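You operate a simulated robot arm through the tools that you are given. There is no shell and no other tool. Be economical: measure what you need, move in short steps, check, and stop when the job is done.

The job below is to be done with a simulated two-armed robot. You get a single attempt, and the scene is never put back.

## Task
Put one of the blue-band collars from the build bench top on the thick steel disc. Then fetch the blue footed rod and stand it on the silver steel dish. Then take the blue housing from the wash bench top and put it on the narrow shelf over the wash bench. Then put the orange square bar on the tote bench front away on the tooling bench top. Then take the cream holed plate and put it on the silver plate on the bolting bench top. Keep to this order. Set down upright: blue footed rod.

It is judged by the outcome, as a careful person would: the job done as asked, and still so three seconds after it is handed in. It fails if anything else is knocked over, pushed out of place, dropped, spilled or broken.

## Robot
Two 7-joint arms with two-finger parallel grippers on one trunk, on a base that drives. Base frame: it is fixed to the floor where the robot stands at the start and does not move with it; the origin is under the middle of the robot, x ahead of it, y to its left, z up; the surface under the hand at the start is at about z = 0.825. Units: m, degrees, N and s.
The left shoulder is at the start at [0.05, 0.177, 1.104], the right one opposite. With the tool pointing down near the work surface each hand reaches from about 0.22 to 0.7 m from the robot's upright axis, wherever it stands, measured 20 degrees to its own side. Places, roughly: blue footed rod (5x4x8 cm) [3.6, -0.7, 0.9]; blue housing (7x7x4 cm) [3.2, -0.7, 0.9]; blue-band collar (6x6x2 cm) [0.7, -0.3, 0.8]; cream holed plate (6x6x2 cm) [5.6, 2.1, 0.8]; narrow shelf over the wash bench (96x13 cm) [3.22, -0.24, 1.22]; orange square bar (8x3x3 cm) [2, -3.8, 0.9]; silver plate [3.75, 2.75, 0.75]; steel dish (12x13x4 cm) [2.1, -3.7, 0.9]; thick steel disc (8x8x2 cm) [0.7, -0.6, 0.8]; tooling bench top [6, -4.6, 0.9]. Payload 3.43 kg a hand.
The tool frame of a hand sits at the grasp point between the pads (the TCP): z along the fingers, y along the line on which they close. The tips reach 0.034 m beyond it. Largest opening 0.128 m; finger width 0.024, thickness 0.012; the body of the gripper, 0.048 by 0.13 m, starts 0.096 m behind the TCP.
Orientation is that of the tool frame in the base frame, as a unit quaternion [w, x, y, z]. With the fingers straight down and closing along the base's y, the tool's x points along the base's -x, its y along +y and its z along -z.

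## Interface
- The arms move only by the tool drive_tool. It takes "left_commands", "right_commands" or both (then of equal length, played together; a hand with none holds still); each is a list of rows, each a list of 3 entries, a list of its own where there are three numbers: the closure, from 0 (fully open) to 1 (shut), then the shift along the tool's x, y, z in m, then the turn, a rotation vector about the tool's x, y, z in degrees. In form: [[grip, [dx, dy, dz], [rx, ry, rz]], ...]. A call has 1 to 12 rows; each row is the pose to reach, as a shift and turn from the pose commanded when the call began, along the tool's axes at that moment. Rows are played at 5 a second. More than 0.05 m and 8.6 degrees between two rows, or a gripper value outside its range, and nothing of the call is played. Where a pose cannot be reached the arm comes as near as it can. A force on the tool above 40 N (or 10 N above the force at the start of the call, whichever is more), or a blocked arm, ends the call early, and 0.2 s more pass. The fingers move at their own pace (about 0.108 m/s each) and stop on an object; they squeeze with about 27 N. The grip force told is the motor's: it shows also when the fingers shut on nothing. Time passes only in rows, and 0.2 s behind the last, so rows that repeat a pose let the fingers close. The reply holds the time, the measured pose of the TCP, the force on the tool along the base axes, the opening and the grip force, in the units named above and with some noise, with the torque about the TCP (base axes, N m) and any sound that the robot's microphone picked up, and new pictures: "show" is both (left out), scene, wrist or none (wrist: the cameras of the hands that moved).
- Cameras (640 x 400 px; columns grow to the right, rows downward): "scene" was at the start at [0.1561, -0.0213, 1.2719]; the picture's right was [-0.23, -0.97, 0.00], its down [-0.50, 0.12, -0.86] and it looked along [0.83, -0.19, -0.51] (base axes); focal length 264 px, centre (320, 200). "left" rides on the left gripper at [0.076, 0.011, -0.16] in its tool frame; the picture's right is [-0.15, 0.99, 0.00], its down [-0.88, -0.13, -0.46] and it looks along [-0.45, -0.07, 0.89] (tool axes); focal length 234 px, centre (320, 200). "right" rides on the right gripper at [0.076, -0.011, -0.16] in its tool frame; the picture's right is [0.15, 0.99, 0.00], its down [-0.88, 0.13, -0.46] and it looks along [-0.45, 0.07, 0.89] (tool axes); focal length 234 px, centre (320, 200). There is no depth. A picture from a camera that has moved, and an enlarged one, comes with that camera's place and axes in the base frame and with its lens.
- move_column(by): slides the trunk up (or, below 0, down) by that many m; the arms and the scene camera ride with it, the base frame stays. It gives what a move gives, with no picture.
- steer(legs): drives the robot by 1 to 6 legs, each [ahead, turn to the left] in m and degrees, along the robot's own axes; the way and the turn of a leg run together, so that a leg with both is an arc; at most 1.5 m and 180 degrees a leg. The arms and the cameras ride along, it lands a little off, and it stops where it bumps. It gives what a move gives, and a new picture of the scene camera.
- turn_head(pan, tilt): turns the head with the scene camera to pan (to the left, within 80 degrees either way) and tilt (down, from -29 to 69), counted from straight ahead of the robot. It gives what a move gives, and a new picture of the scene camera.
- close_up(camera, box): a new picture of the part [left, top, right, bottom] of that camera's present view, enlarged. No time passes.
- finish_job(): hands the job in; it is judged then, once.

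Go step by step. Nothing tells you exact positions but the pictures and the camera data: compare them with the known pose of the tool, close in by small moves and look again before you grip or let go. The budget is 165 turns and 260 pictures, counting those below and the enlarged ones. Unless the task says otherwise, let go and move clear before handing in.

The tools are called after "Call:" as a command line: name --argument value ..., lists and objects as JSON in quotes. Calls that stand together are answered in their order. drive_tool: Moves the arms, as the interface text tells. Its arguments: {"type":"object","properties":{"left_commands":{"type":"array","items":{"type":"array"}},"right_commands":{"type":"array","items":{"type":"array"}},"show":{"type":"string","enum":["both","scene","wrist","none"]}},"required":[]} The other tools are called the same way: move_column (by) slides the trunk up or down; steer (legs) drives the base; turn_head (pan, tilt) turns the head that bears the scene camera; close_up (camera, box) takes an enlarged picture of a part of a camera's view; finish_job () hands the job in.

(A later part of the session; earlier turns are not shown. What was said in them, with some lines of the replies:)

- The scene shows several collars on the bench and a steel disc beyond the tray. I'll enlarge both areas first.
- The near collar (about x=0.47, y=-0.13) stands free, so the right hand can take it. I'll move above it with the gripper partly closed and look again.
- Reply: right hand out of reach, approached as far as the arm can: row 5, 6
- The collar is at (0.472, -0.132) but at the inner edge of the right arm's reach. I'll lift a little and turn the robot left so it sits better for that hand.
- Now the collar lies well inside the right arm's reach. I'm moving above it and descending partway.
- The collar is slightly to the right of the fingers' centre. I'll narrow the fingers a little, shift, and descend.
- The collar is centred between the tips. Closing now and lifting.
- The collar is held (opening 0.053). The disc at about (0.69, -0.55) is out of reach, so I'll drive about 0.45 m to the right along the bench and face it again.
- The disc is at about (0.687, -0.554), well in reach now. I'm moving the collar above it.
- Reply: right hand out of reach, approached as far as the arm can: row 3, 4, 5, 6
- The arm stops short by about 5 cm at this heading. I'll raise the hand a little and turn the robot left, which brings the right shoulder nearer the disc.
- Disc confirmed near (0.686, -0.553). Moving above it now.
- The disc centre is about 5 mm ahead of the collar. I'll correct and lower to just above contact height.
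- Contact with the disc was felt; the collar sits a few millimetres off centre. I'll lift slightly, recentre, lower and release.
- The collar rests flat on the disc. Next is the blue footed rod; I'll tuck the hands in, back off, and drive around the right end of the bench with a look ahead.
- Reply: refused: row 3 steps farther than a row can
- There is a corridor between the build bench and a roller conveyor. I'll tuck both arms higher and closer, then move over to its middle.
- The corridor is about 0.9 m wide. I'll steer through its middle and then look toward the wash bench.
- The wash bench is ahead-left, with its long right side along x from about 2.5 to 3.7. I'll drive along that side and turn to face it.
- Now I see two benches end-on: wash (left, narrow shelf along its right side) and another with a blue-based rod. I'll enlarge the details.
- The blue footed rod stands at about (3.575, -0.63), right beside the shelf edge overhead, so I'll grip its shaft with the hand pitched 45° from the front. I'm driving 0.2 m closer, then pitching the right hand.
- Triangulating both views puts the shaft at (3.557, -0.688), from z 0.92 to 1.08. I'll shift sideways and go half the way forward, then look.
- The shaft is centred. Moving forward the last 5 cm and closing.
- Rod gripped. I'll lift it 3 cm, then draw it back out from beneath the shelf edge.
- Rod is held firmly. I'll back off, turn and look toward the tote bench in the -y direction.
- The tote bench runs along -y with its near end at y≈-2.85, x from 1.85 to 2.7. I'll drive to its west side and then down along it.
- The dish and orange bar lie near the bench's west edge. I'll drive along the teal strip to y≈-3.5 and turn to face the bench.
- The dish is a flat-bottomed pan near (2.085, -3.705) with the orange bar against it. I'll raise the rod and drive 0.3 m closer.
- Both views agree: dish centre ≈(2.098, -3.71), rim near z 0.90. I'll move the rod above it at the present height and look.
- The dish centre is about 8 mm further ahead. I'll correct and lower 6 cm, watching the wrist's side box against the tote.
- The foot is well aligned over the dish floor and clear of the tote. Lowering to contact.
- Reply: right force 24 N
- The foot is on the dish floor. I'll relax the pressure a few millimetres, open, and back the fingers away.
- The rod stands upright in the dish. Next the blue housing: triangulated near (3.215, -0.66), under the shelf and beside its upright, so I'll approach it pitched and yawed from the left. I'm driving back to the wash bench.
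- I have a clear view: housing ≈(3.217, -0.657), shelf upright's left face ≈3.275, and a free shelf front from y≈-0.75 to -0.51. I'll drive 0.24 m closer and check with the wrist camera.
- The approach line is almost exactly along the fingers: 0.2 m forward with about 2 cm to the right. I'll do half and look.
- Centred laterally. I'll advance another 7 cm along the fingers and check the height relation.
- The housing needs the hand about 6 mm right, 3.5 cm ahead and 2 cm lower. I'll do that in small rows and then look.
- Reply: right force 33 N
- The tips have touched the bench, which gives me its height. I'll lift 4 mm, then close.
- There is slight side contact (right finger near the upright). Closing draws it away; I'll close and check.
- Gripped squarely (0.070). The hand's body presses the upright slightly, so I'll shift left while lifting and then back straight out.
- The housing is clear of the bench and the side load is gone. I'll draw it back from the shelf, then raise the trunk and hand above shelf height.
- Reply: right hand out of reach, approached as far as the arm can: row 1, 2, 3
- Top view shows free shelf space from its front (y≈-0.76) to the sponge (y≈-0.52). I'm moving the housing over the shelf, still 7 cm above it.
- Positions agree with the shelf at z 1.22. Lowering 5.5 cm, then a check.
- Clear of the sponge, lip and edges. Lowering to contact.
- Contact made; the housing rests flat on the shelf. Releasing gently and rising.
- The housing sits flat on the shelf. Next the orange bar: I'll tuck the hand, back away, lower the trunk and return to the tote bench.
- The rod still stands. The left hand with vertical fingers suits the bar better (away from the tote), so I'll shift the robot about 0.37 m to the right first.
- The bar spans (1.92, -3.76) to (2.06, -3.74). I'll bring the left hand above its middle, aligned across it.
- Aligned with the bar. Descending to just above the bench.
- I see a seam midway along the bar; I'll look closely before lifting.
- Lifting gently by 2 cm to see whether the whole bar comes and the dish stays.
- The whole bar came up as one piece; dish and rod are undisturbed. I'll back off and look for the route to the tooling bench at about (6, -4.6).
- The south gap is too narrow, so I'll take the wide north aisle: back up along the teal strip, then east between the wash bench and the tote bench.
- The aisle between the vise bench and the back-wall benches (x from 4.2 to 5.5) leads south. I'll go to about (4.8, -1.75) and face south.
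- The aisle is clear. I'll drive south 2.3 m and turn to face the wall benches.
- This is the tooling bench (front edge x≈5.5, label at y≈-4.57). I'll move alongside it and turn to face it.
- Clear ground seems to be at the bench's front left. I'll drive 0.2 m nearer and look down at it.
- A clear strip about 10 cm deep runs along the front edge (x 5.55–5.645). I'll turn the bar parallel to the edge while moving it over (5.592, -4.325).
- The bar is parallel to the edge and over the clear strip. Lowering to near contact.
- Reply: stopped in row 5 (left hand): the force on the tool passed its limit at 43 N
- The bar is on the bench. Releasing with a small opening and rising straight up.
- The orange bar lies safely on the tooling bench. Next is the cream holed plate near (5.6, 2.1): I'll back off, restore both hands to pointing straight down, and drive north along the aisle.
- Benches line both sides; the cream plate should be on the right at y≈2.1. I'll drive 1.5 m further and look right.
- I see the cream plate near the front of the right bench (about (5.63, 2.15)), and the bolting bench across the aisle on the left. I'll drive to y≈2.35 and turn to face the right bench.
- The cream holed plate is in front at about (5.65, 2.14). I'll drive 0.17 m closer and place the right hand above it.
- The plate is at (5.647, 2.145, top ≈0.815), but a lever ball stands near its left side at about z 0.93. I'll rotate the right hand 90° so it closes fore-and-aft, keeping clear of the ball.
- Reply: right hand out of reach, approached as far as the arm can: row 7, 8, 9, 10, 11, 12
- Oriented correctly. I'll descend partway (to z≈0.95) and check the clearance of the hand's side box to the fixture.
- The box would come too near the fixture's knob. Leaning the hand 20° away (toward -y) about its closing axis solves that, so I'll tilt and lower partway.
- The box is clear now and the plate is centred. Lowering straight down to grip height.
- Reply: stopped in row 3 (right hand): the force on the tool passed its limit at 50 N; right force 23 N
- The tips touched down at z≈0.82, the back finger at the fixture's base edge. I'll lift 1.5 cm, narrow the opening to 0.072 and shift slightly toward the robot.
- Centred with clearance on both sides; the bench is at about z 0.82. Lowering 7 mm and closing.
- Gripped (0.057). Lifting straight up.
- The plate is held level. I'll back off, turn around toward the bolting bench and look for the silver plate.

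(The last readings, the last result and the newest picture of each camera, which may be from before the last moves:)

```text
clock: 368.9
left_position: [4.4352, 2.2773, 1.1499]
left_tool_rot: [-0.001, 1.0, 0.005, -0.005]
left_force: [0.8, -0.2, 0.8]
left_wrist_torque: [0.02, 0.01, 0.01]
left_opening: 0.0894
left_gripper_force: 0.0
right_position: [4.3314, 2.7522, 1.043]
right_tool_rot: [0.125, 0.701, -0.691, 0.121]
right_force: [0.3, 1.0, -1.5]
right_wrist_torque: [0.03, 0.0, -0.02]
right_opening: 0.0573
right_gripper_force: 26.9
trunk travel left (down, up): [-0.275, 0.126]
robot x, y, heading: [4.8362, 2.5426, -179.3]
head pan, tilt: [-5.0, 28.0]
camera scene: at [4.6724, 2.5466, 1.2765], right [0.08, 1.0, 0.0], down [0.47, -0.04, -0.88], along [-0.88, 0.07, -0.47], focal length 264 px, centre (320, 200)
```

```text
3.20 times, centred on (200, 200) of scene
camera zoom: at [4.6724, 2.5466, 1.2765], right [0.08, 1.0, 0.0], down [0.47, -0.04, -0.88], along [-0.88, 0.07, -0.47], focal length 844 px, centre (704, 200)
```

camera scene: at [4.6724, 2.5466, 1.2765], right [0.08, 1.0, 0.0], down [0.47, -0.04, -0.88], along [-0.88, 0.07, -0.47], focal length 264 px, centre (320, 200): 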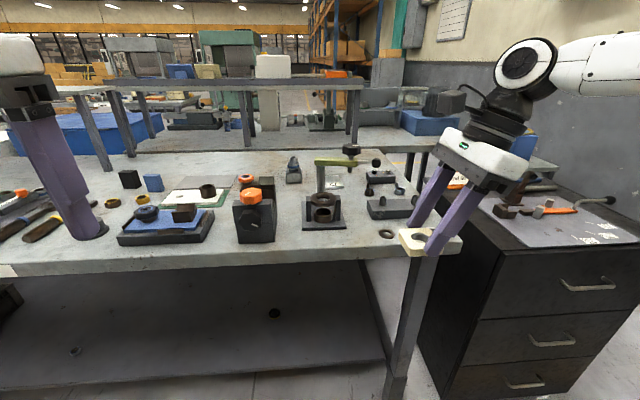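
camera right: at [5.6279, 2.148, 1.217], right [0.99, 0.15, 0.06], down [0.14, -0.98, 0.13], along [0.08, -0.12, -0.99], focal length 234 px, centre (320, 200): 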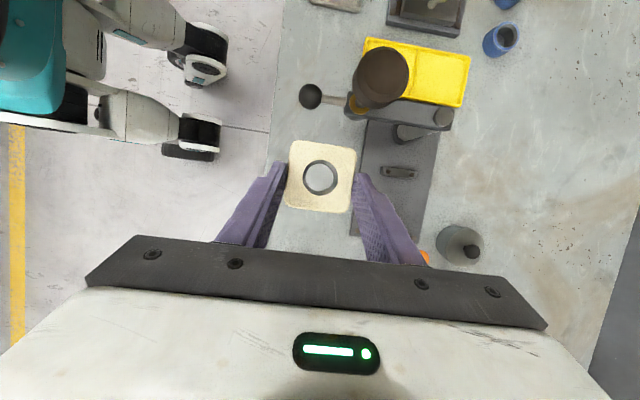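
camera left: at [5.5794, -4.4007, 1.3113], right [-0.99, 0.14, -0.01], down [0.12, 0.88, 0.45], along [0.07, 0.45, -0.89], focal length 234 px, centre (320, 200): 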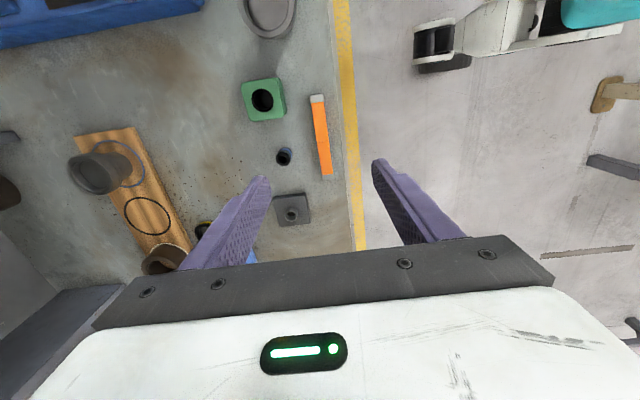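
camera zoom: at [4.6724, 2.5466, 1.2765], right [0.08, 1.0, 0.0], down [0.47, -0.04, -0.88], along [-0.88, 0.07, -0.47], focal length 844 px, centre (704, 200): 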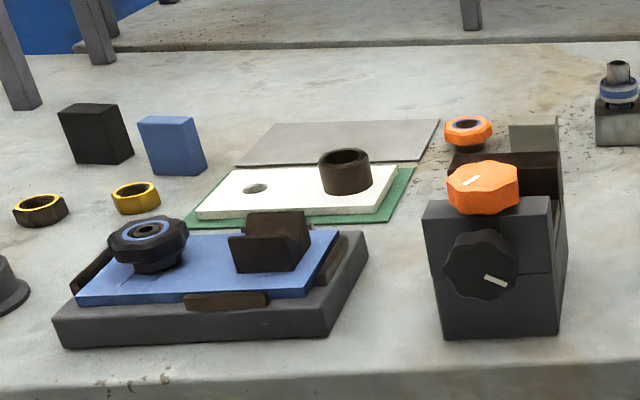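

The likely silver plate is the thin square with a tag under the green clamp, but I need better geometry. I'll drive 0.3 m nearer and look again.

Call:
steer --legs '[[0.3, 0]]'

Call:
turn_head --pan 0 --tilt 38

Call:
close_up --camera "right" --box '[0, 0, 640, 400]'

```text
clock: 370.9
left_position: [4.1392, 2.2748, 1.152]
left_tool_rot: [-0.001, 1.0, 0.006, -0.007]
left_force: [0.4, 0.3, -0.7]
left_wrist_torque: [0.01, 0.0, 0.01]
left_opening: 0.0894
left_gripper_force: 0.1
right_position: [4.0363, 2.75, 1.0421]
right_tool_rot: [0.122, 0.701, -0.692, 0.123]
right_force: [23.0, -2.7, -6.7]
right_wrist_torque: [-0.01, -0.67, -0.03]
right_opening: 0.0572
right_gripper_force: 27.6
trunk travel left (down, up): [-0.275, 0.126]
robot x, y, heading: [4.5328, 2.5402, -179.3]
head pan, tilt: [-5.0, 28.0]
camera scene: at [4.3758, 2.5435, 1.2768], right [0.08, 1.0, 0.0], down [0.47, -0.04, -0.88], along [-0.88, 0.07, -0.47], focal length 264 px, centre (320, 200)
```

scene: 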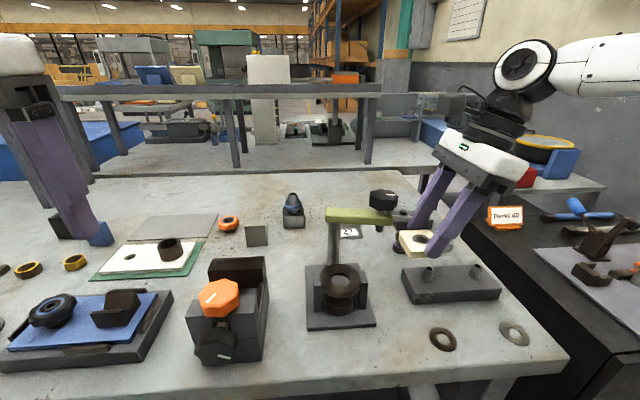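

```text
clock: 371.6
left_position: [4.1395, 2.2751, 1.1503]
left_tool_rot: [-0.002, 1.0, 0.006, -0.007]
left_force: [0.3, -0.8, 0.1]
left_wrist_torque: [0.01, 0.03, 0.02]
left_opening: 0.0896
left_gripper_force: 0.0
right_position: [4.0371, 2.7476, 1.0414]
right_tool_rot: [0.122, 0.702, -0.691, 0.124]
right_force: [11.2, 0.4, 3.1]
right_wrist_torque: [0.05, 0.02, -0.05]
right_opening: 0.0571
right_gripper_force: 27.0
trunk travel left (down, up): [-0.275, 0.126]
robot x, y, heading: [4.5347, 2.5369, -179.3]
head pan, tilt: [0.0, 38.0]
camera scene: at [4.3799, 2.5355, 1.2614], right [-0.01, 1.0, 0.0], down [0.61, 0.01, -0.79], along [-0.79, -0.01, -0.61], focal length 264 px, centre (320, 200)
```

scene: 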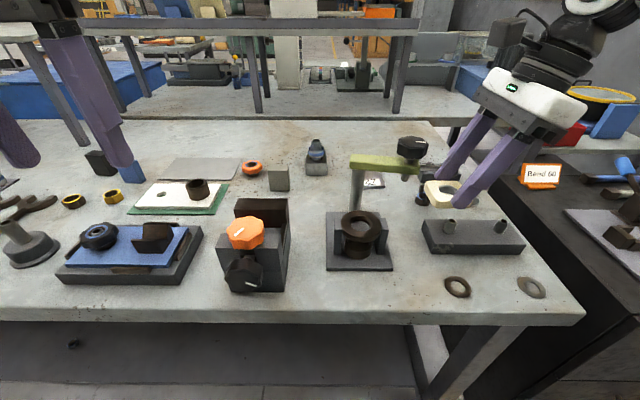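

```text
1.00 times, centred on (320, 200) of right (not enlarged: the box is as wide or as high as the picture)
camera zoom: at [4.0467, 2.7315, 1.2158], right [-0.99, -0.15, 0.05], down [-0.15, 0.98, 0.13], along [-0.07, 0.12, -0.99], focal length 234 px, centre (320, 200)
```

zoom: 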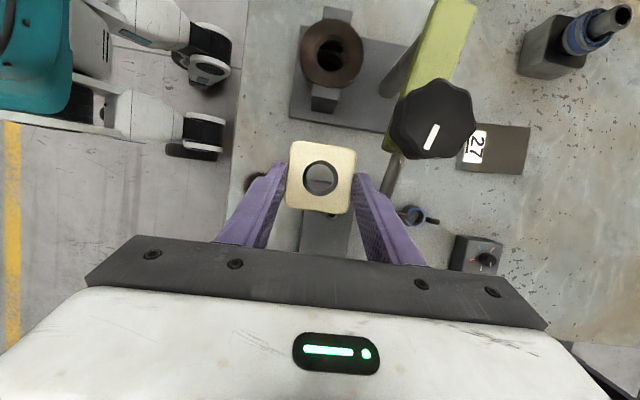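

The hand is touching the green clamp's lever (11–23 N). I'll back straight off at once and check whether anything moved.

Call:
steer --legs '[[-0.15, 0]]'

Call:
close_up --camera "scene" --box '[300, 100, 560, 270]'

Call:
close_up --camera "right" --box '[0, 0, 640, 400]'

```text
clock: 373.0
left_position: [4.2869, 2.275, 1.1494]
left_tool_rot: [0.0, 1.0, 0.006, -0.005]
left_force: [0.2, -0.5, 0.6]
left_wrist_torque: [-0.01, 0.04, 0.03]
left_opening: 0.0896
left_gripper_force: 0.0
right_position: [4.1852, 2.7498, 1.0411]
right_tool_rot: [0.122, 0.702, -0.691, 0.125]
right_force: [0.8, -0.4, -1.7]
right_wrist_torque: [0.03, 0.02, -0.02]
right_opening: 0.0574
right_gripper_force: 27.2
trunk travel left (down, up): [-0.275, 0.126]
robot x, y, heading: [4.686, 2.5387, -179.4]
head pan, tilt: [0.0, 38.0]
camera scene: at [4.5282, 2.537, 1.2612], right [-0.01, 1.0, 0.0], down [0.61, 0.01, -0.79], along [-0.79, -0.01, -0.62], focal length 264 px, centre (320, 200)
```

scene: 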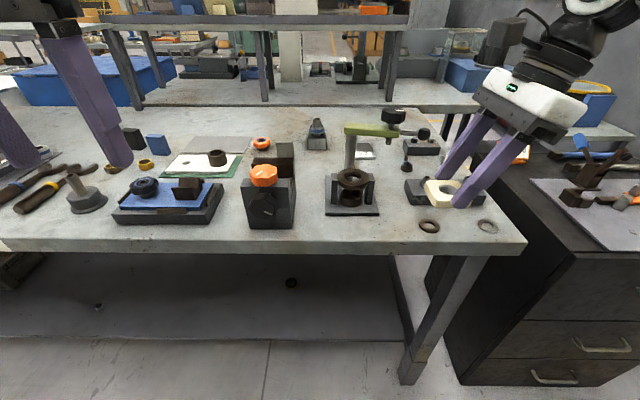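

```text
2.35 times, centred on (430, 185) of scene
camera zoom: at [4.5282, 2.537, 1.2612], right [-0.01, 1.0, 0.0], down [0.61, 0.01, -0.79], along [-0.79, -0.01, -0.62], focal length 620 px, centre (61, 235)
```

zoom: 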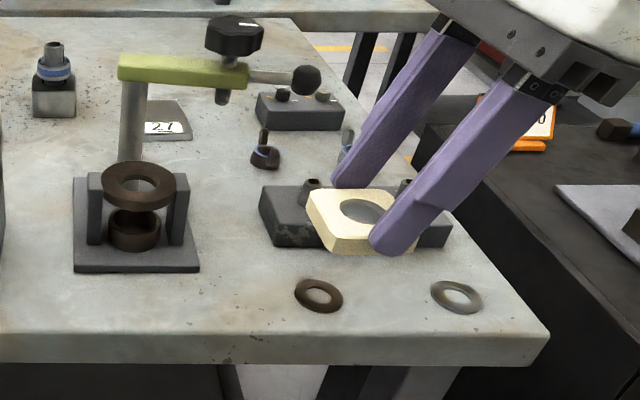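

```text
1.00 times, centred on (320, 200) of right (not enlarged: the box is as wide or as high as the picture)
camera zoom: at [4.1947, 2.7331, 1.2151], right [-0.99, -0.15, 0.05], down [-0.14, 0.98, 0.13], along [-0.07, 0.12, -0.99], focal length 234 px, centre (320, 200)
```

zoom: 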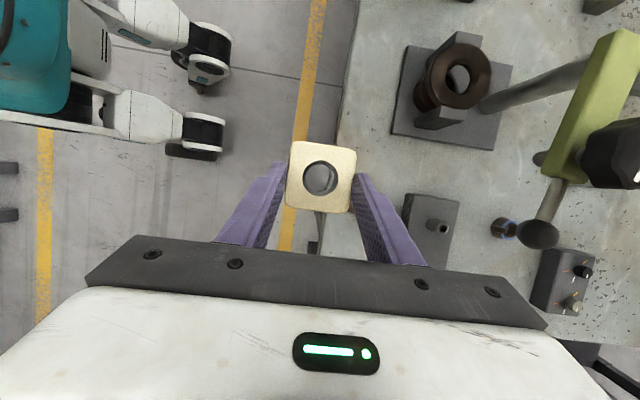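

Nothing has moved and the plate is still held. The ball lever is at about (4.0, 2.76, 1.03); the silver plate (tag "27") lies behind the clamp near (3.77, 2.66). I'll raise the trunk, pull the hand in, and plan to pass above the clamp.

Call:
move_column --by 0.12

Call:
drive_tool --right_commands '[[1, [0, -0.04, 0], [0, 0, 0]], [1, [0, -0.08, 0], [0, 0, 0]], [1, [0, -0.12, 0], [0, 0, 0]], [1, [0, -0.15, 0], [0, 0, 0]]]' --show "none"

Call:
steer --legs '[[0.2, 0]]'

Call:
turn_head --pan -8 --tilt 40

```text
clock: 374.5
left_position: [4.2851, 2.276, 1.2704]
left_tool_rot: [-0.001, 1.0, 0.007, -0.005]
left_force: [0.6, 0.8, 0.1]
left_wrist_torque: [0.0, -0.03, 0.01]
left_opening: 0.0896
left_gripper_force: 0.0
right_position: [4.1841, 2.7509, 1.16]
right_tool_rot: [0.122, 0.701, -0.692, 0.124]
right_force: [0.2, 0.6, -1.0]
right_wrist_torque: [0.04, -0.02, 0.02]
right_opening: 0.0572
right_gripper_force: 26.5
trunk travel left (down, up): [-0.395, 0.006]
robot x, y, heading: [4.6844, 2.5388, -179.4]
head pan, tilt: [0.0, 38.0]
```

```text
clock: 375.5
left_position: [4.2857, 2.2753, 1.2709]
left_tool_rot: [0.0, 1.0, 0.006, -0.005]
left_force: [0.5, 0.5, 0.0]
left_wrist_torque: [-0.01, -0.01, 0.01]
left_opening: 0.0896
left_gripper_force: 0.0
right_position: [4.3351, 2.7529, 1.1604]
right_tool_rot: [0.122, 0.701, -0.692, 0.123]
right_force: [0.2, -0.6, -1.6]
right_wrist_torque: [0.02, 0.0, 0.02]
right_opening: 0.0573
right_gripper_force: 26.9
trunk travel left (down, up): [-0.395, 0.006]
robot x, y, heading: [4.6871, 2.5415, -179.3]
head pan, tilt: [0.0, 38.0]
```

```text
clock: 377.1
left_position: [4.0877, 2.2741, 1.2714]
left_tool_rot: [-0.001, 1.0, 0.005, -0.004]
left_force: [0.3, 0.5, -0.5]
left_wrist_torque: [0.0, -0.02, 0.01]
left_opening: 0.0894
left_gripper_force: 0.0
right_position: [4.134, 2.7521, 1.1596]
right_tool_rot: [0.121, 0.701, -0.692, 0.124]
right_force: [-0.1, 0.1, -1.2]
right_wrist_torque: [0.02, -0.05, 0.0]
right_opening: 0.0573
right_gripper_force: 27.4
trunk travel left (down, up): [-0.395, 0.006]
robot x, y, heading: [4.4841, 2.5364, -179.4]
head pan, tilt: [0.0, 38.0]
camera scene: at [4.3277, 2.5352, 1.3809], right [-0.01, 1.0, 0.0], down [0.62, 0.01, -0.79], along [-0.79, -0.01, -0.62], focal length 264 px, centre (320, 200)
```

scene: 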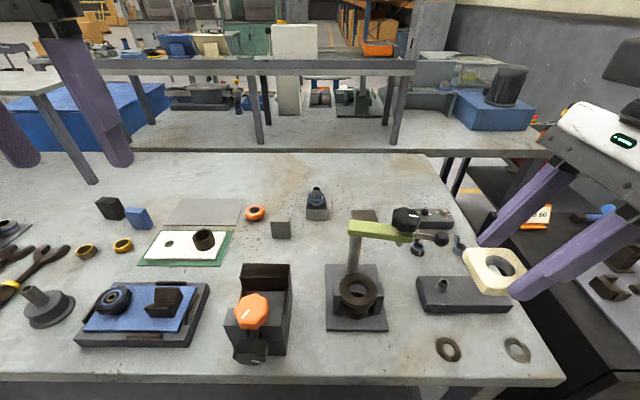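

```text
clock: 377.8
left_position: [4.0869, 2.2743, 1.2698]
left_tool_rot: [-0.001, 1.0, 0.005, -0.004]
left_force: [1.2, -1.0, -0.3]
left_wrist_torque: [-0.01, 0.0, 0.01]
left_opening: 0.0895
left_gripper_force: 0.1
right_position: [4.1357, 2.7516, 1.1601]
right_tool_rot: [0.122, 0.701, -0.692, 0.122]
right_force: [-0.2, 0.4, -2.0]
right_wrist_torque: [0.01, -0.03, 0.02]
right_opening: 0.0573
right_gripper_force: 27.0
trunk travel left (down, up): [-0.395, 0.006]
robot x, y, heading: [4.4842, 2.5375, -179.6]
head pan, tilt: [-8.0, 40.0]
camera scene: at [4.3306, 2.547, 1.3781], right [0.13, 0.99, 0.0], down [0.64, -0.08, -0.77], along [-0.76, 0.1, -0.64], focal length 264 px, centre (320, 200)
```

scene: 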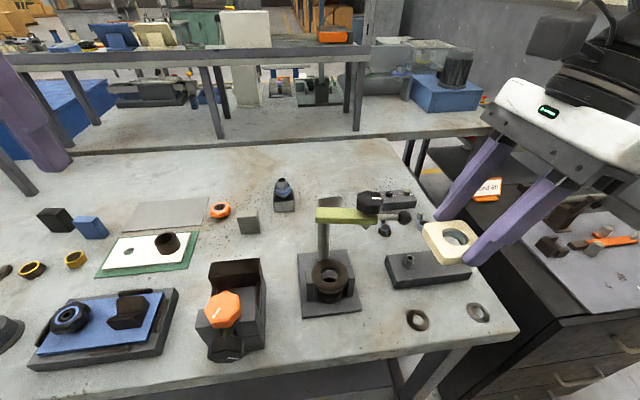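

Call:
close_up --camera "scene" --box '[260, 150, 440, 330]'

Call:
close_up --camera "scene" --box '[60, 160, 280, 290]'

Call:
close_up --camera "right" --box '[300, 0, 640, 300]'

```text
2.22 times, centred on (350, 240) of scene
camera zoom: at [4.3306, 2.547, 1.3781], right [0.13, 0.99, 0.0], down [0.64, -0.08, -0.77], along [-0.76, 0.1, -0.64], focal length 586 px, centre (253, 111)
```

zoom: 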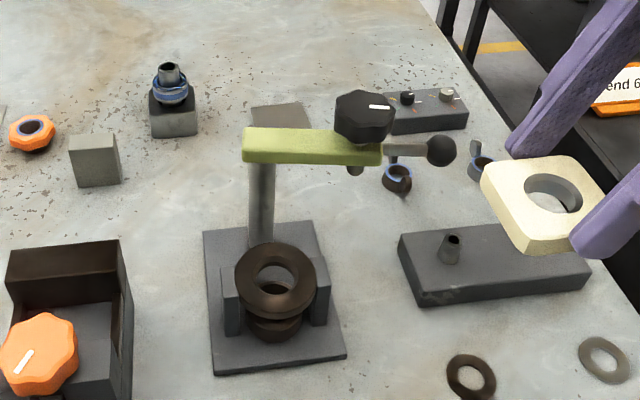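

```text
2.91 times, centred on (170, 225) of scene
camera zoom: at [4.3306, 2.547, 1.3781], right [0.13, 0.99, 0.0], down [0.64, -0.08, -0.77], along [-0.76, 0.1, -0.64], focal length 767 px, centre (756, 127)
```

zoom: 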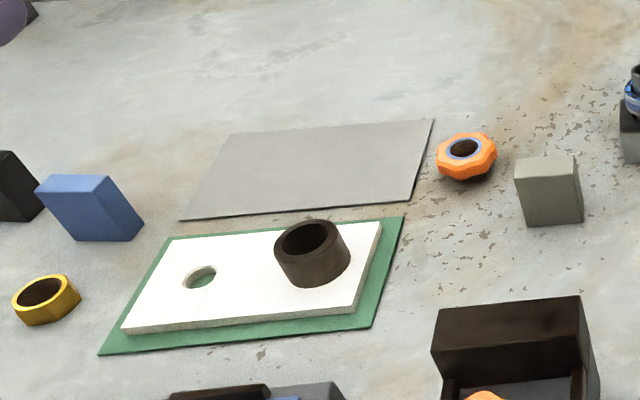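

```text
1.33 times, centred on (470, 150) of right
camera zoom: at [4.1454, 2.7343, 1.335], right [-0.99, -0.15, 0.05], down [-0.14, 0.98, 0.13], along [-0.07, 0.12, -0.99], focal length 312 px, centre (120, 267)
```

zoom: 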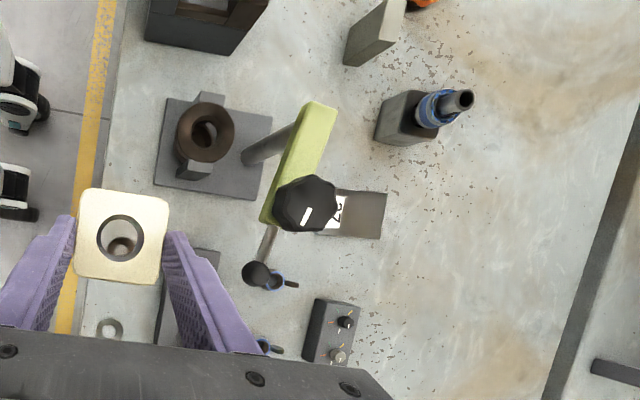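

The silver "27" plate spans about x 3.715–3.82, y 2.617–2.695, behind the clamp. I'll move 5 cm closer and turn 20° left so the right shoulder comes nearer; the hand stays above everything.

Call:
steer --legs '[[0.05, 0], [0, 20]]'

Call:
turn_head --pan -28 --tilt 40

```text
clock: 379.8
left_position: [4.1514, 2.1526, 1.2696]
left_tool_rot: [0.0, 0.984, 0.18, -0.005]
left_force: [-0.7, 0.4, 0.5]
left_wrist_torque: [0.02, 0.06, 0.0]
left_opening: 0.0895
left_gripper_force: 0.2
right_position: [4.0343, 2.6174, 1.161]
right_tool_rot: [0.098, 0.811, -0.559, 0.142]
right_force: [0.8, 0.0, -0.8]
right_wrist_torque: [0.0, -0.02, 0.0]
right_opening: 0.0571
right_gripper_force: 27.1
trunk travel left (down, up): [-0.395, 0.006]
robot x, y, heading: [4.438, 2.5373, -159.2]
head pan, tilt: [-8.0, 40.0]
camera scene: at [4.2868, 2.4926, 1.378], right [-0.22, 0.98, 0.0], down [0.63, 0.14, -0.77], along [-0.75, -0.17, -0.64], focal length 264 px, centre (320, 200)
```

scene: 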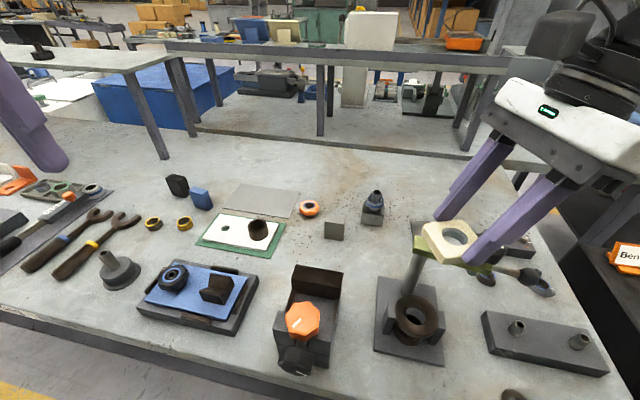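

```text
clock: 380.6
left_position: [4.1527, 2.1519, 1.2698]
left_tool_rot: [0.001, 0.984, 0.18, -0.005]
left_force: [0.3, 0.1, 0.1]
left_wrist_torque: [-0.01, -0.01, -0.01]
left_opening: 0.0896
left_gripper_force: 0.0
right_position: [4.0338, 2.6178, 1.1598]
right_tool_rot: [0.098, 0.811, -0.559, 0.143]
right_force: [-0.4, -0.1, -1.1]
right_wrist_torque: [0.03, -0.03, 0.01]
right_opening: 0.0572
right_gripper_force: 26.5
trunk travel left (down, up): [-0.395, 0.006]
robot x, y, heading: [4.4364, 2.5351, -159.3]
head pan, tilt: [-28.0, 40.0]
camera scene: at [4.2853, 2.5225, 1.378], right [0.13, 0.99, 0.0], down [0.64, -0.08, -0.77], along [-0.76, 0.1, -0.64], focal length 264 px, centre (320, 200)
```

scene: 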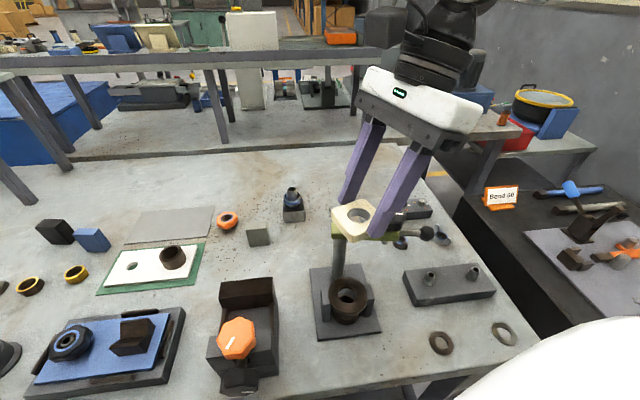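

I'll carry the plate over the clamp arm (bottom at about z 1.13) and across to above the silver plate, aligning it on the way.

Call:
drive_tool --right_commands '[[1, [0.0034, 0.046, -0.0094], [0, 0, 0]], [1, [0.0068, 0.092, -0.0188], [0, 0, 0]], [1, [0.0068, 0.138, -0.0188], [0, 0, 0]], [1, [0.0068, 0.184, -0.0188], [0, 0, 0]], [1, [0.0068, 0.231, -0.0188], [0, 0, 0]], [1, [-0.0374, 0.231, -0.0349], [-2.3, 0, 6.3]], [1, [-0.0816, 0.231, -0.051], [-4.6, 0, 12.6]], [1, [-0.1257, 0.231, -0.067], [-6.8, 0, 18.8]], [1, [-0.1257, 0.231, -0.067], [-6.8, 0, 18.8]]]'

```text
clock: 382.6
left_position: [4.1515, 2.1518, 1.2699]
left_tool_rot: [-0.001, 0.984, 0.18, -0.004]
left_force: [0.2, 0.3, -0.4]
left_wrist_torque: [0.03, -0.01, 0.01]
left_opening: 0.0897
left_gripper_force: 0.0
right_position: [3.7676, 2.6686, 1.1798]
right_tool_rot: [0.121, 0.7, -0.692, 0.125]
right_force: [-0.1, 0.3, -0.8]
right_wrist_torque: [0.01, -0.02, -0.01]
right_opening: 0.0575
right_gripper_force: 27.3
right hand out of reach, approached as far as the arm can: row 5
trunk travel left (down, up): [-0.395, 0.006]
robot x, y, heading: [4.4364, 2.5386, -159.5]
head pan, tilt: [-28.0, 40.0]
camera scene: at [4.285, 2.522, 1.378], right [0.13, 0.99, 0.0], down [0.64, -0.08, -0.77], along [-0.76, 0.1, -0.64], focal length 264 px, centre (320, 200)
camera right: at [3.777, 2.6507, 1.3547], right [-0.99, -0.15, 0.05], down [-0.14, 0.98, 0.13], along [-0.07, 0.12, -0.99], focal length 234 px, centre (320, 200)
```

scene: 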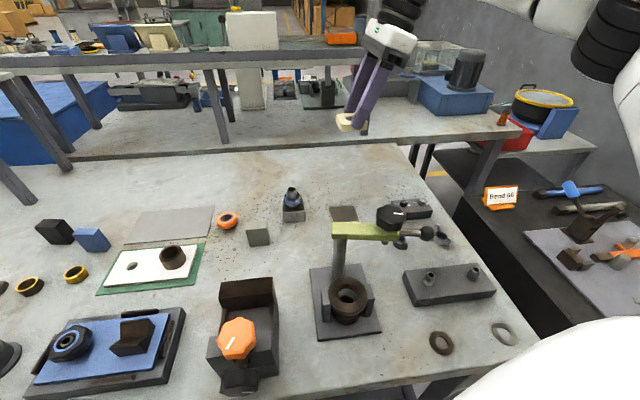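
right: 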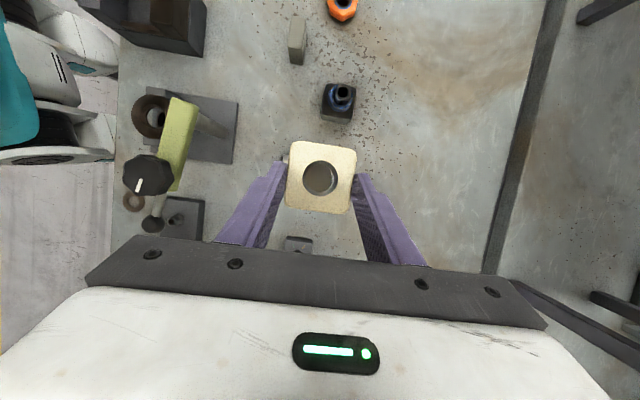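

Above the silver plate now, aligned. Lowering 15 cm, then checking from both cameras.

Call:
drive_tool --right_commands '[[1, [-0.0137, 0, 0.0376], [0, 0, 0]], [1, [-0.0274, 0, 0.0752], [0, 0, 0]], [1, [-0.0411, 0, 0.1128], [0, 0, 0]], [1, [-0.0513, 0, 0.141], [0, 0, 0]], [1, [-0.0513, 0, 0.141], [0, 0, 0]]]'

Call:
close_up --camera "scene" --box '[280, 100, 480, 260]'

Call:
close_up --camera "right" --box '[220, 90, 420, 250]'

```text
clock: 383.8
left_position: [4.1515, 2.1533, 1.2706]
left_tool_rot: [0.0, 0.984, 0.18, -0.005]
left_force: [1.0, 0.6, 0.4]
left_wrist_torque: [-0.01, 0.0, -0.02]
left_opening: 0.0897
left_gripper_force: 0.1
right_position: [3.7686, 2.6691, 1.0297]
right_tool_rot: [0.121, 0.701, -0.692, 0.124]
right_force: [0.7, -1.2, -1.1]
right_wrist_torque: [0.0, -0.04, 0.0]
right_opening: 0.0574
right_gripper_force: 26.9
trunk travel left (down, up): [-0.395, 0.006]
robot x, y, heading: [4.4356, 2.5355, -159.3]
head pan, tilt: [-28.0, 40.0]
camera scene: at [4.2855, 2.5225, 1.3781], right [0.13, 0.99, 0.0], down [0.64, -0.08, -0.77], along [-0.76, 0.1, -0.64], focal length 264 px, centre (320, 200)
camera right: at [3.7782, 2.6509, 1.2045], right [-0.99, -0.15, 0.05], down [-0.14, 0.98, 0.13], along [-0.07, 0.12, -0.99], focal length 234 px, centre (320, 200)
```

scene: 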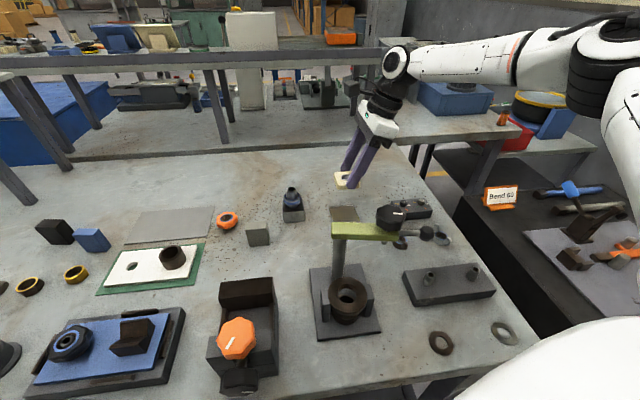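
right: 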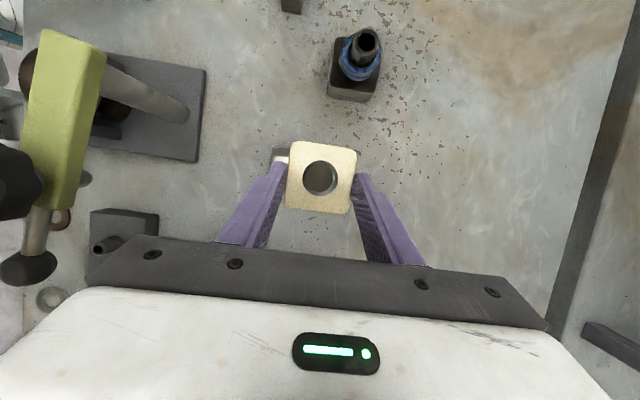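

```text
2.50 times, centred on (380, 180) of scene
camera zoom: at [4.2855, 2.5225, 1.3781], right [0.13, 0.99, 0.0], down [0.64, -0.08, -0.77], along [-0.76, 0.1, -0.64], focal length 659 px, centre (170, 250)
```

zoom: 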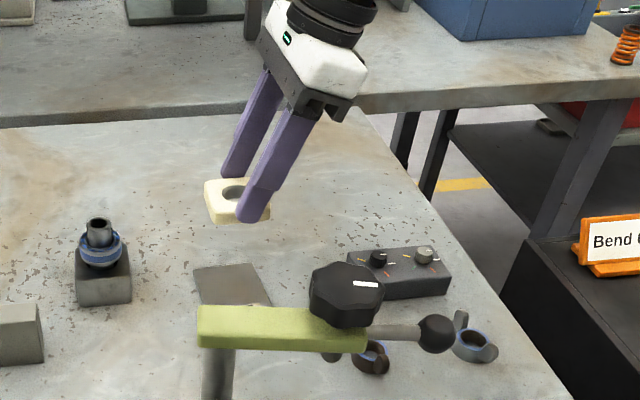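

```text
2.50 times, centred on (320, 170) of right
camera zoom: at [3.7782, 2.6509, 1.2045], right [-0.99, -0.15, 0.05], down [-0.14, 0.98, 0.13], along [-0.07, 0.12, -0.99], focal length 585 px, centre (320, 275)
```

zoom: 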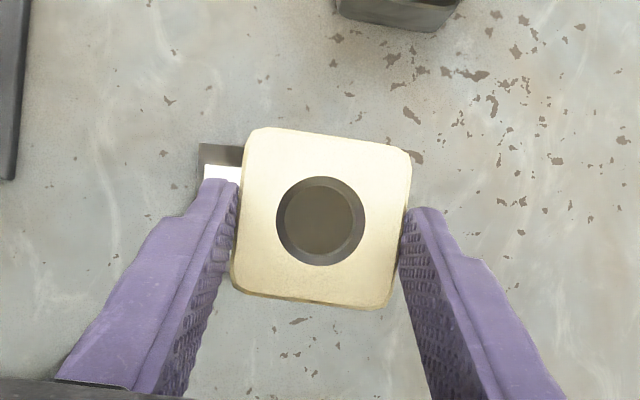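

The silver plate's visible edge confirms the alignment; I'll shift 6 mm toward the robot and lower to just above it.

Call:
drive_tool --right_commands '[[1, [-0.0123, -0.006, 0.0338], [0, 0, 0]], [1, [-0.0246, -0.006, 0.0677], [0, 0, 0]], [1, [-0.0325, -0.006, 0.0893], [0, 0, 0]], [1, [-0.0352, -0.006, 0.0967], [0, 0, 0]], [1, [-0.0352, -0.006, 0.0967], [0, 0, 0]]]'

Call:
close_up --camera "scene" --box '[300, 140, 440, 260]'

Call:
close_up --camera "right" --box '[220, 90, 420, 250]'

```text
clock: 385.0
left_position: [4.1515, 2.1533, 1.2704]
left_tool_rot: [0.001, 0.984, 0.18, -0.006]
left_force: [-0.8, -0.9, 0.1]
left_wrist_torque: [0.0, -0.02, -0.03]
left_opening: 0.0895
left_gripper_force: 0.1
right_position: [3.7746, 2.6691, 0.9276]
right_tool_rot: [0.121, 0.702, -0.691, 0.123]
right_force: [-0.5, -0.7, -1.7]
right_wrist_torque: [0.01, -0.03, 0.02]
right_opening: 0.0572
right_gripper_force: 26.8
trunk travel left (down, up): [-0.395, 0.006]
robot x, y, heading: [4.4332, 2.5375, -159.5]
head pan, tilt: [-28.0, 40.0]
camera scene: at [4.2853, 2.5226, 1.378], right [0.13, 0.99, 0.0], down [0.64, -0.08, -0.77], along [-0.76, 0.1, -0.64], focal length 264 px, centre (320, 200)
camera right: at [3.7848, 2.6505, 1.1024], right [-0.99, -0.15, 0.05], down [-0.14, 0.98, 0.13], along [-0.07, 0.12, -0.99], focal length 234 px, centre (320, 200)
```

scene: 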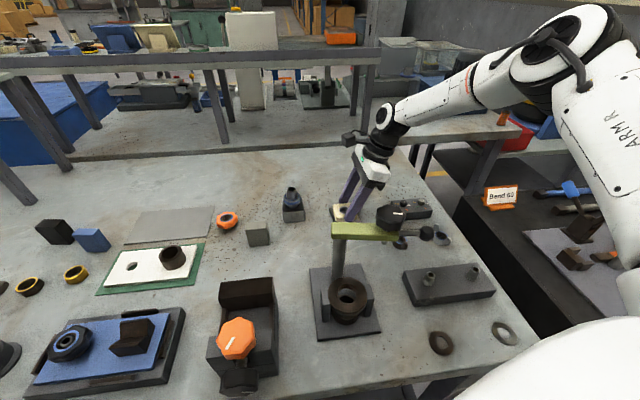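
right: 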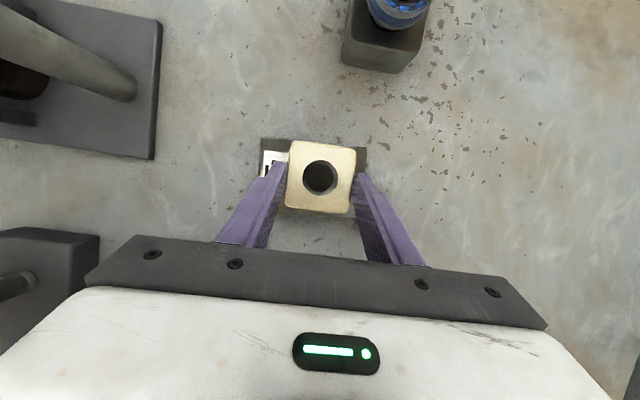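

```text
3.33 times, centred on (370, 200) of scene
camera zoom: at [4.2853, 2.5226, 1.378], right [0.13, 0.99, 0.0], down [0.64, -0.08, -0.77], along [-0.76, 0.1, -0.64], focal length 879 px, centre (153, 200)
```

zoom: 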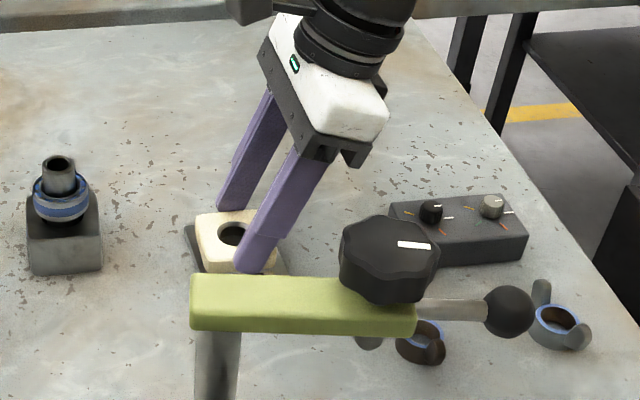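

```text
2.50 times, centred on (320, 170) of right
camera zoom: at [3.7848, 2.6505, 1.1024], right [-0.99, -0.15, 0.05], down [-0.14, 0.98, 0.13], along [-0.07, 0.12, -0.99], focal length 585 px, centre (320, 275)
```

zoom: 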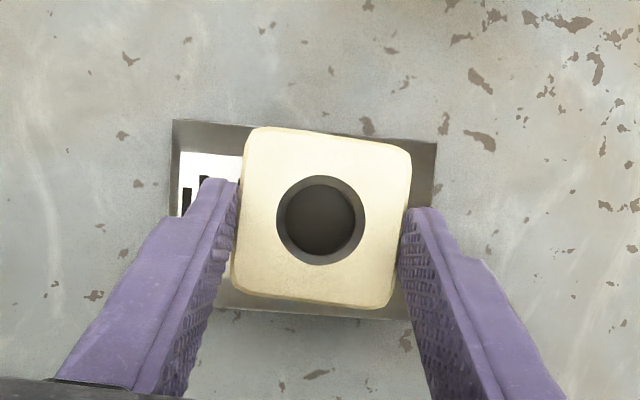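

Well centred over the silver plate. Lowering to contact.

Call:
drive_tool --right_commands '[[1, [-0.0024, -0.003, 0.0066], [0, 0, 0]], [1, [-0.0041, -0.003, 0.0113], [0, 0, 0]], [1, [-0.0055, -0.003, 0.015], [0, 0, 0]], [1, [-0.0065, -0.003, 0.0179], [0, 0, 0]], [1, [-0.0075, -0.003, 0.0207], [0, 0, 0]]]' --show "none"

Call:
close_up --camera "scene" --box '[300, 140, 440, 260]'

Call:
close_up --camera "right" --box '[220, 90, 420, 250]'

```text
clock: 386.2
left_position: [4.1538, 2.1517, 1.2712]
left_tool_rot: [0.0, 0.984, 0.18, -0.005]
left_force: [0.2, 0.1, 0.3]
left_wrist_torque: [0.0, -0.02, 0.01]
left_opening: 0.0895
left_gripper_force: 0.0
right_position: [3.784, 2.6678, 0.9176]
right_tool_rot: [0.126, 0.701, -0.692, 0.12]
right_force: [-8.4, 1.3, 23.7]
right_wrist_torque: [-0.33, 0.31, -0.13]
right_opening: 0.0575
right_gripper_force: 27.3
right hand out of reach, approached as far as the arm can: row 2, 3, 4, 5
trunk travel left (down, up): [-0.395, 0.006]
robot x, y, heading: [4.4382, 2.5368, -159.7]
head pan, tilt: [-28.0, 40.0]
```

```text
3.33 times, centred on (370, 200) of scene
camera zoom: at [4.2872, 2.5221, 1.3785], right [0.13, 0.99, 0.0], down [0.64, -0.08, -0.77], along [-0.76, 0.1, -0.64], focal length 879 px, centre (153, 200)
```

zoom: 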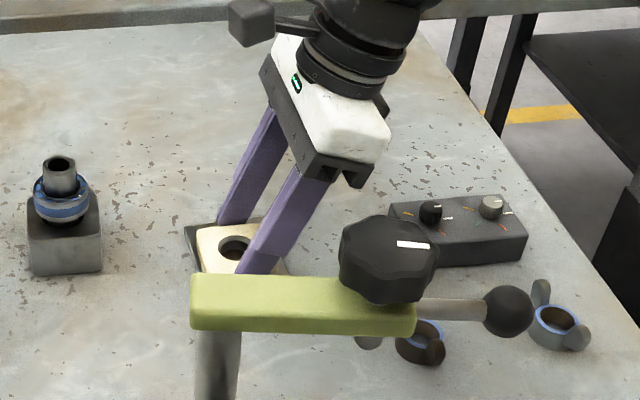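

```text
2.50 times, centred on (320, 170) of right
camera zoom: at [3.795, 2.6506, 1.0934], right [-0.99, -0.15, 0.06], down [-0.14, 0.98, 0.13], along [-0.08, 0.12, -0.99], focal length 585 px, centre (320, 275)
```

zoom: 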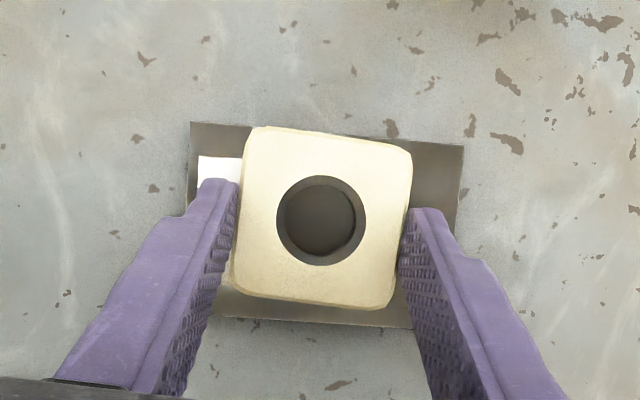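

The cream plate rests on the silver plate, centred. Relaxing pressure, opening slightly and rising straight up.

Call:
drive_tool --right_commands '[[1, [0.0007, 0, -0.002], [0, 0, 0]], [0.8, [0.001, 0, -0.0028], [0, 0, 0]], [0.5, [0.001, 0, -0.0028], [0, 0, 0]], [0.43, [0.001, 0, -0.0028], [0, 0, 0]], [0.43, [0.001, 0, -0.0028], [0, 0, 0]], [0.43, [0.0103, 0, -0.0282], [0, 0, 0]], [0.43, [0.0239, 0, -0.0658], [0, 0, 0]], [0.43, [0.0376, 0, -0.1034], [0, 0, 0]], [0.43, [0.0513, 0, -0.141], [0, 0, 0]], [0.43, [0.065, 0, -0.1786], [0, 0, 0]], [0.43, [0.0787, 0, -0.2162], [0, 0, 0]], [0.43, [0.0855, 0, -0.235], [0, 0, 0]]]'

Call:
close_up --camera "scene" --box '[300, 140, 440, 260]'

Call:
close_up --camera "right" --box '[220, 90, 420, 250]'

```text
clock: 388.8
left_position: [4.1511, 2.1524, 1.2697]
left_tool_rot: [-0.001, 0.984, 0.179, -0.006]
left_force: [0.0, -0.2, -0.1]
left_wrist_torque: [0.01, -0.01, 0.03]
left_opening: 0.0895
left_gripper_force: 0.0
right_position: [3.7852, 2.6686, 1.1655]
right_tool_rot: [0.121, 0.701, -0.692, 0.124]
right_force: [0.7, 1.3, 0.0]
right_wrist_torque: [-0.04, 0.01, 0.01]
right_opening: 0.073
right_gripper_force: 0.1
trunk travel left (down, up): [-0.395, 0.006]
robot x, y, heading: [4.4387, 2.5394, -159.4]
head pan, tilt: [-28.0, 40.0]
camera scene: at [4.2855, 2.5225, 1.378], right [0.13, 0.99, 0.0], down [0.64, -0.08, -0.77], along [-0.76, 0.1, -0.64], focal length 264 px, centre (320, 200)
camera right: at [3.7946, 2.6516, 1.34], right [-0.99, -0.15, 0.05], down [-0.15, 0.98, 0.13], along [-0.07, 0.12, -0.99], focal length 234 px, centre (320, 200)
```

scene: 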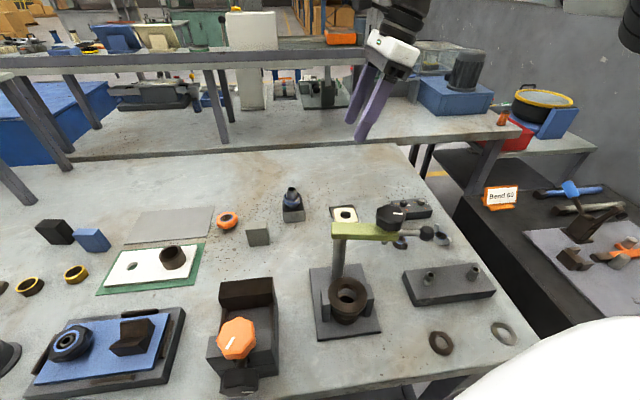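
right: 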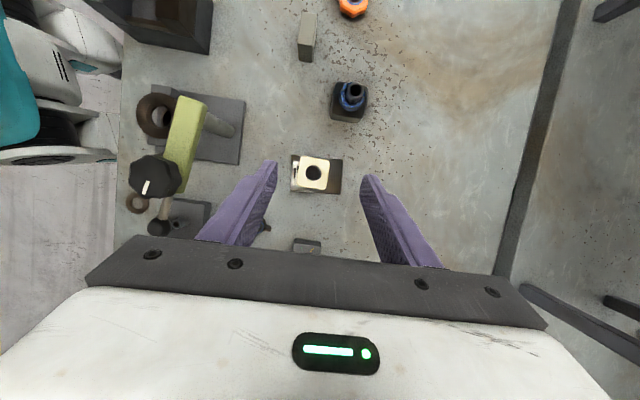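

```text
3.33 times, centred on (370, 200) of scene
camera zoom: at [4.2855, 2.5225, 1.378], right [0.13, 0.99, 0.0], down [0.64, -0.08, -0.77], along [-0.76, 0.1, -0.64], focal length 879 px, centre (153, 200)
```

zoom: 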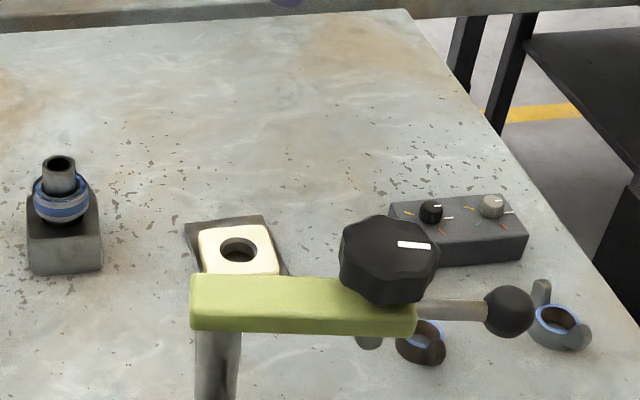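

```text
2.50 times, centred on (320, 170) of right
camera zoom: at [3.7946, 2.6516, 1.34], right [-0.99, -0.15, 0.05], down [-0.15, 0.98, 0.13], along [-0.07, 0.12, -0.99], focal length 585 px, centre (320, 275)
```

zoom: 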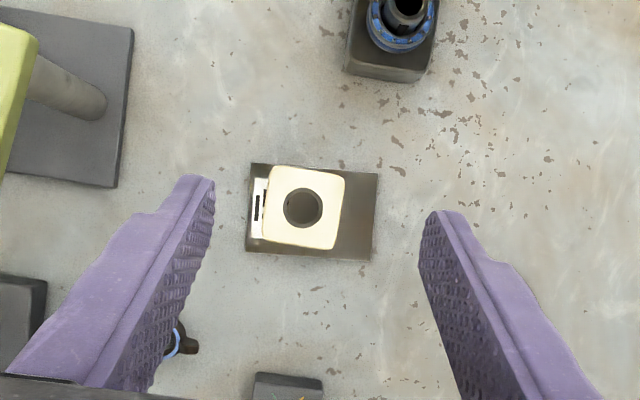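

The cream plate lies flat on the silver plate. I'll back clear above the clamp and take a last look.

Call:
steer --legs '[[-0.3, 0]]'

Call:
close_up --camera "scene" --box '[260, 120, 480, 260]'

```text
clock: 390.9
left_position: [4.4309, 2.2582, 1.27]
left_tool_rot: [0.0, 0.984, 0.179, -0.006]
left_force: [-0.1, 0.2, -0.3]
left_wrist_torque: [0.01, 0.07, -0.01]
left_opening: 0.0897
left_gripper_force: 0.0
right_position: [4.0653, 2.776, 1.1647]
right_tool_rot: [0.122, 0.701, -0.692, 0.124]
right_force: [0.0, -0.1, 0.7]
right_wrist_torque: [-0.04, 0.05, -0.01]
right_opening: 0.0727
right_gripper_force: 0.0
trunk travel left (down, up): [-0.395, 0.006]
robot x, y, heading: [4.7186, 2.6418, -159.6]
head pan, tilt: [-28.0, 40.0]
camera scene: at [4.5661, 2.6279, 1.3781], right [0.13, 0.99, 0.0], down [0.64, -0.08, -0.77], along [-0.76, 0.1, -0.64], focal length 264 px, centre (320, 200)
```

scene: 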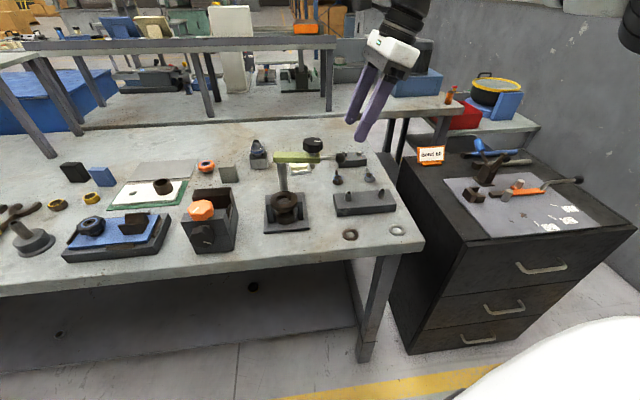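

```text
2.86 times, centred on (370, 190) of scene
camera zoom: at [4.5661, 2.6279, 1.3781], right [0.13, 0.99, 0.0], down [0.64, -0.08, -0.77], along [-0.76, 0.1, -0.64], focal length 754 px, centre (177, 229)
```

zoom: 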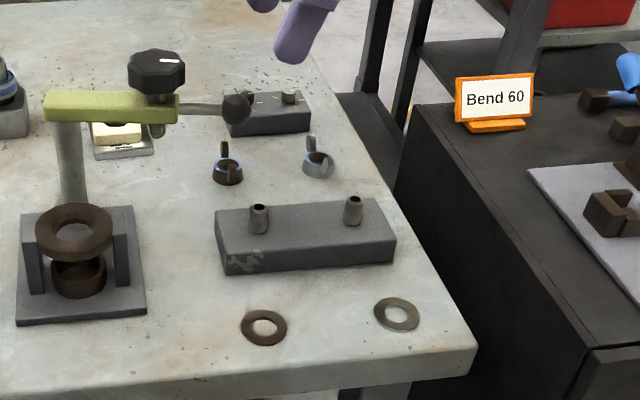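

All five items are placed, the hands are empty and clear, and nothing appears disturbed. Handing in.

Call:
finish_job

```text
The job is handed in.
```

I placed all five items in the order you gave and handed the job in. I did not go back to re-inspect the earlier stations before finishing.

- **Collar:** one blue-band collar sits flat on the thick steel disc.
- **Blue footed rod:** it stands upright inside the steel dish.
- **Blue housing:** it is on the free front part of the narrow shelf over the wash bench. The hand pressed lightly against the shelf upright while I gripped it.
- **Orange bar:** it lies along the front edge of the tooling bench.
- **Cream plate:** it lies flat on the silver plate tagged "27" on the bolting bench. There is also a larger silver sheet on that bench; I chose the tagged plate because it was the one near the location you gave.

While approaching the bolting bench, the right hand pushed against the green clamp's ball lever with about 23 N. I backed off straight away, and the clamp looked the same afterwards.
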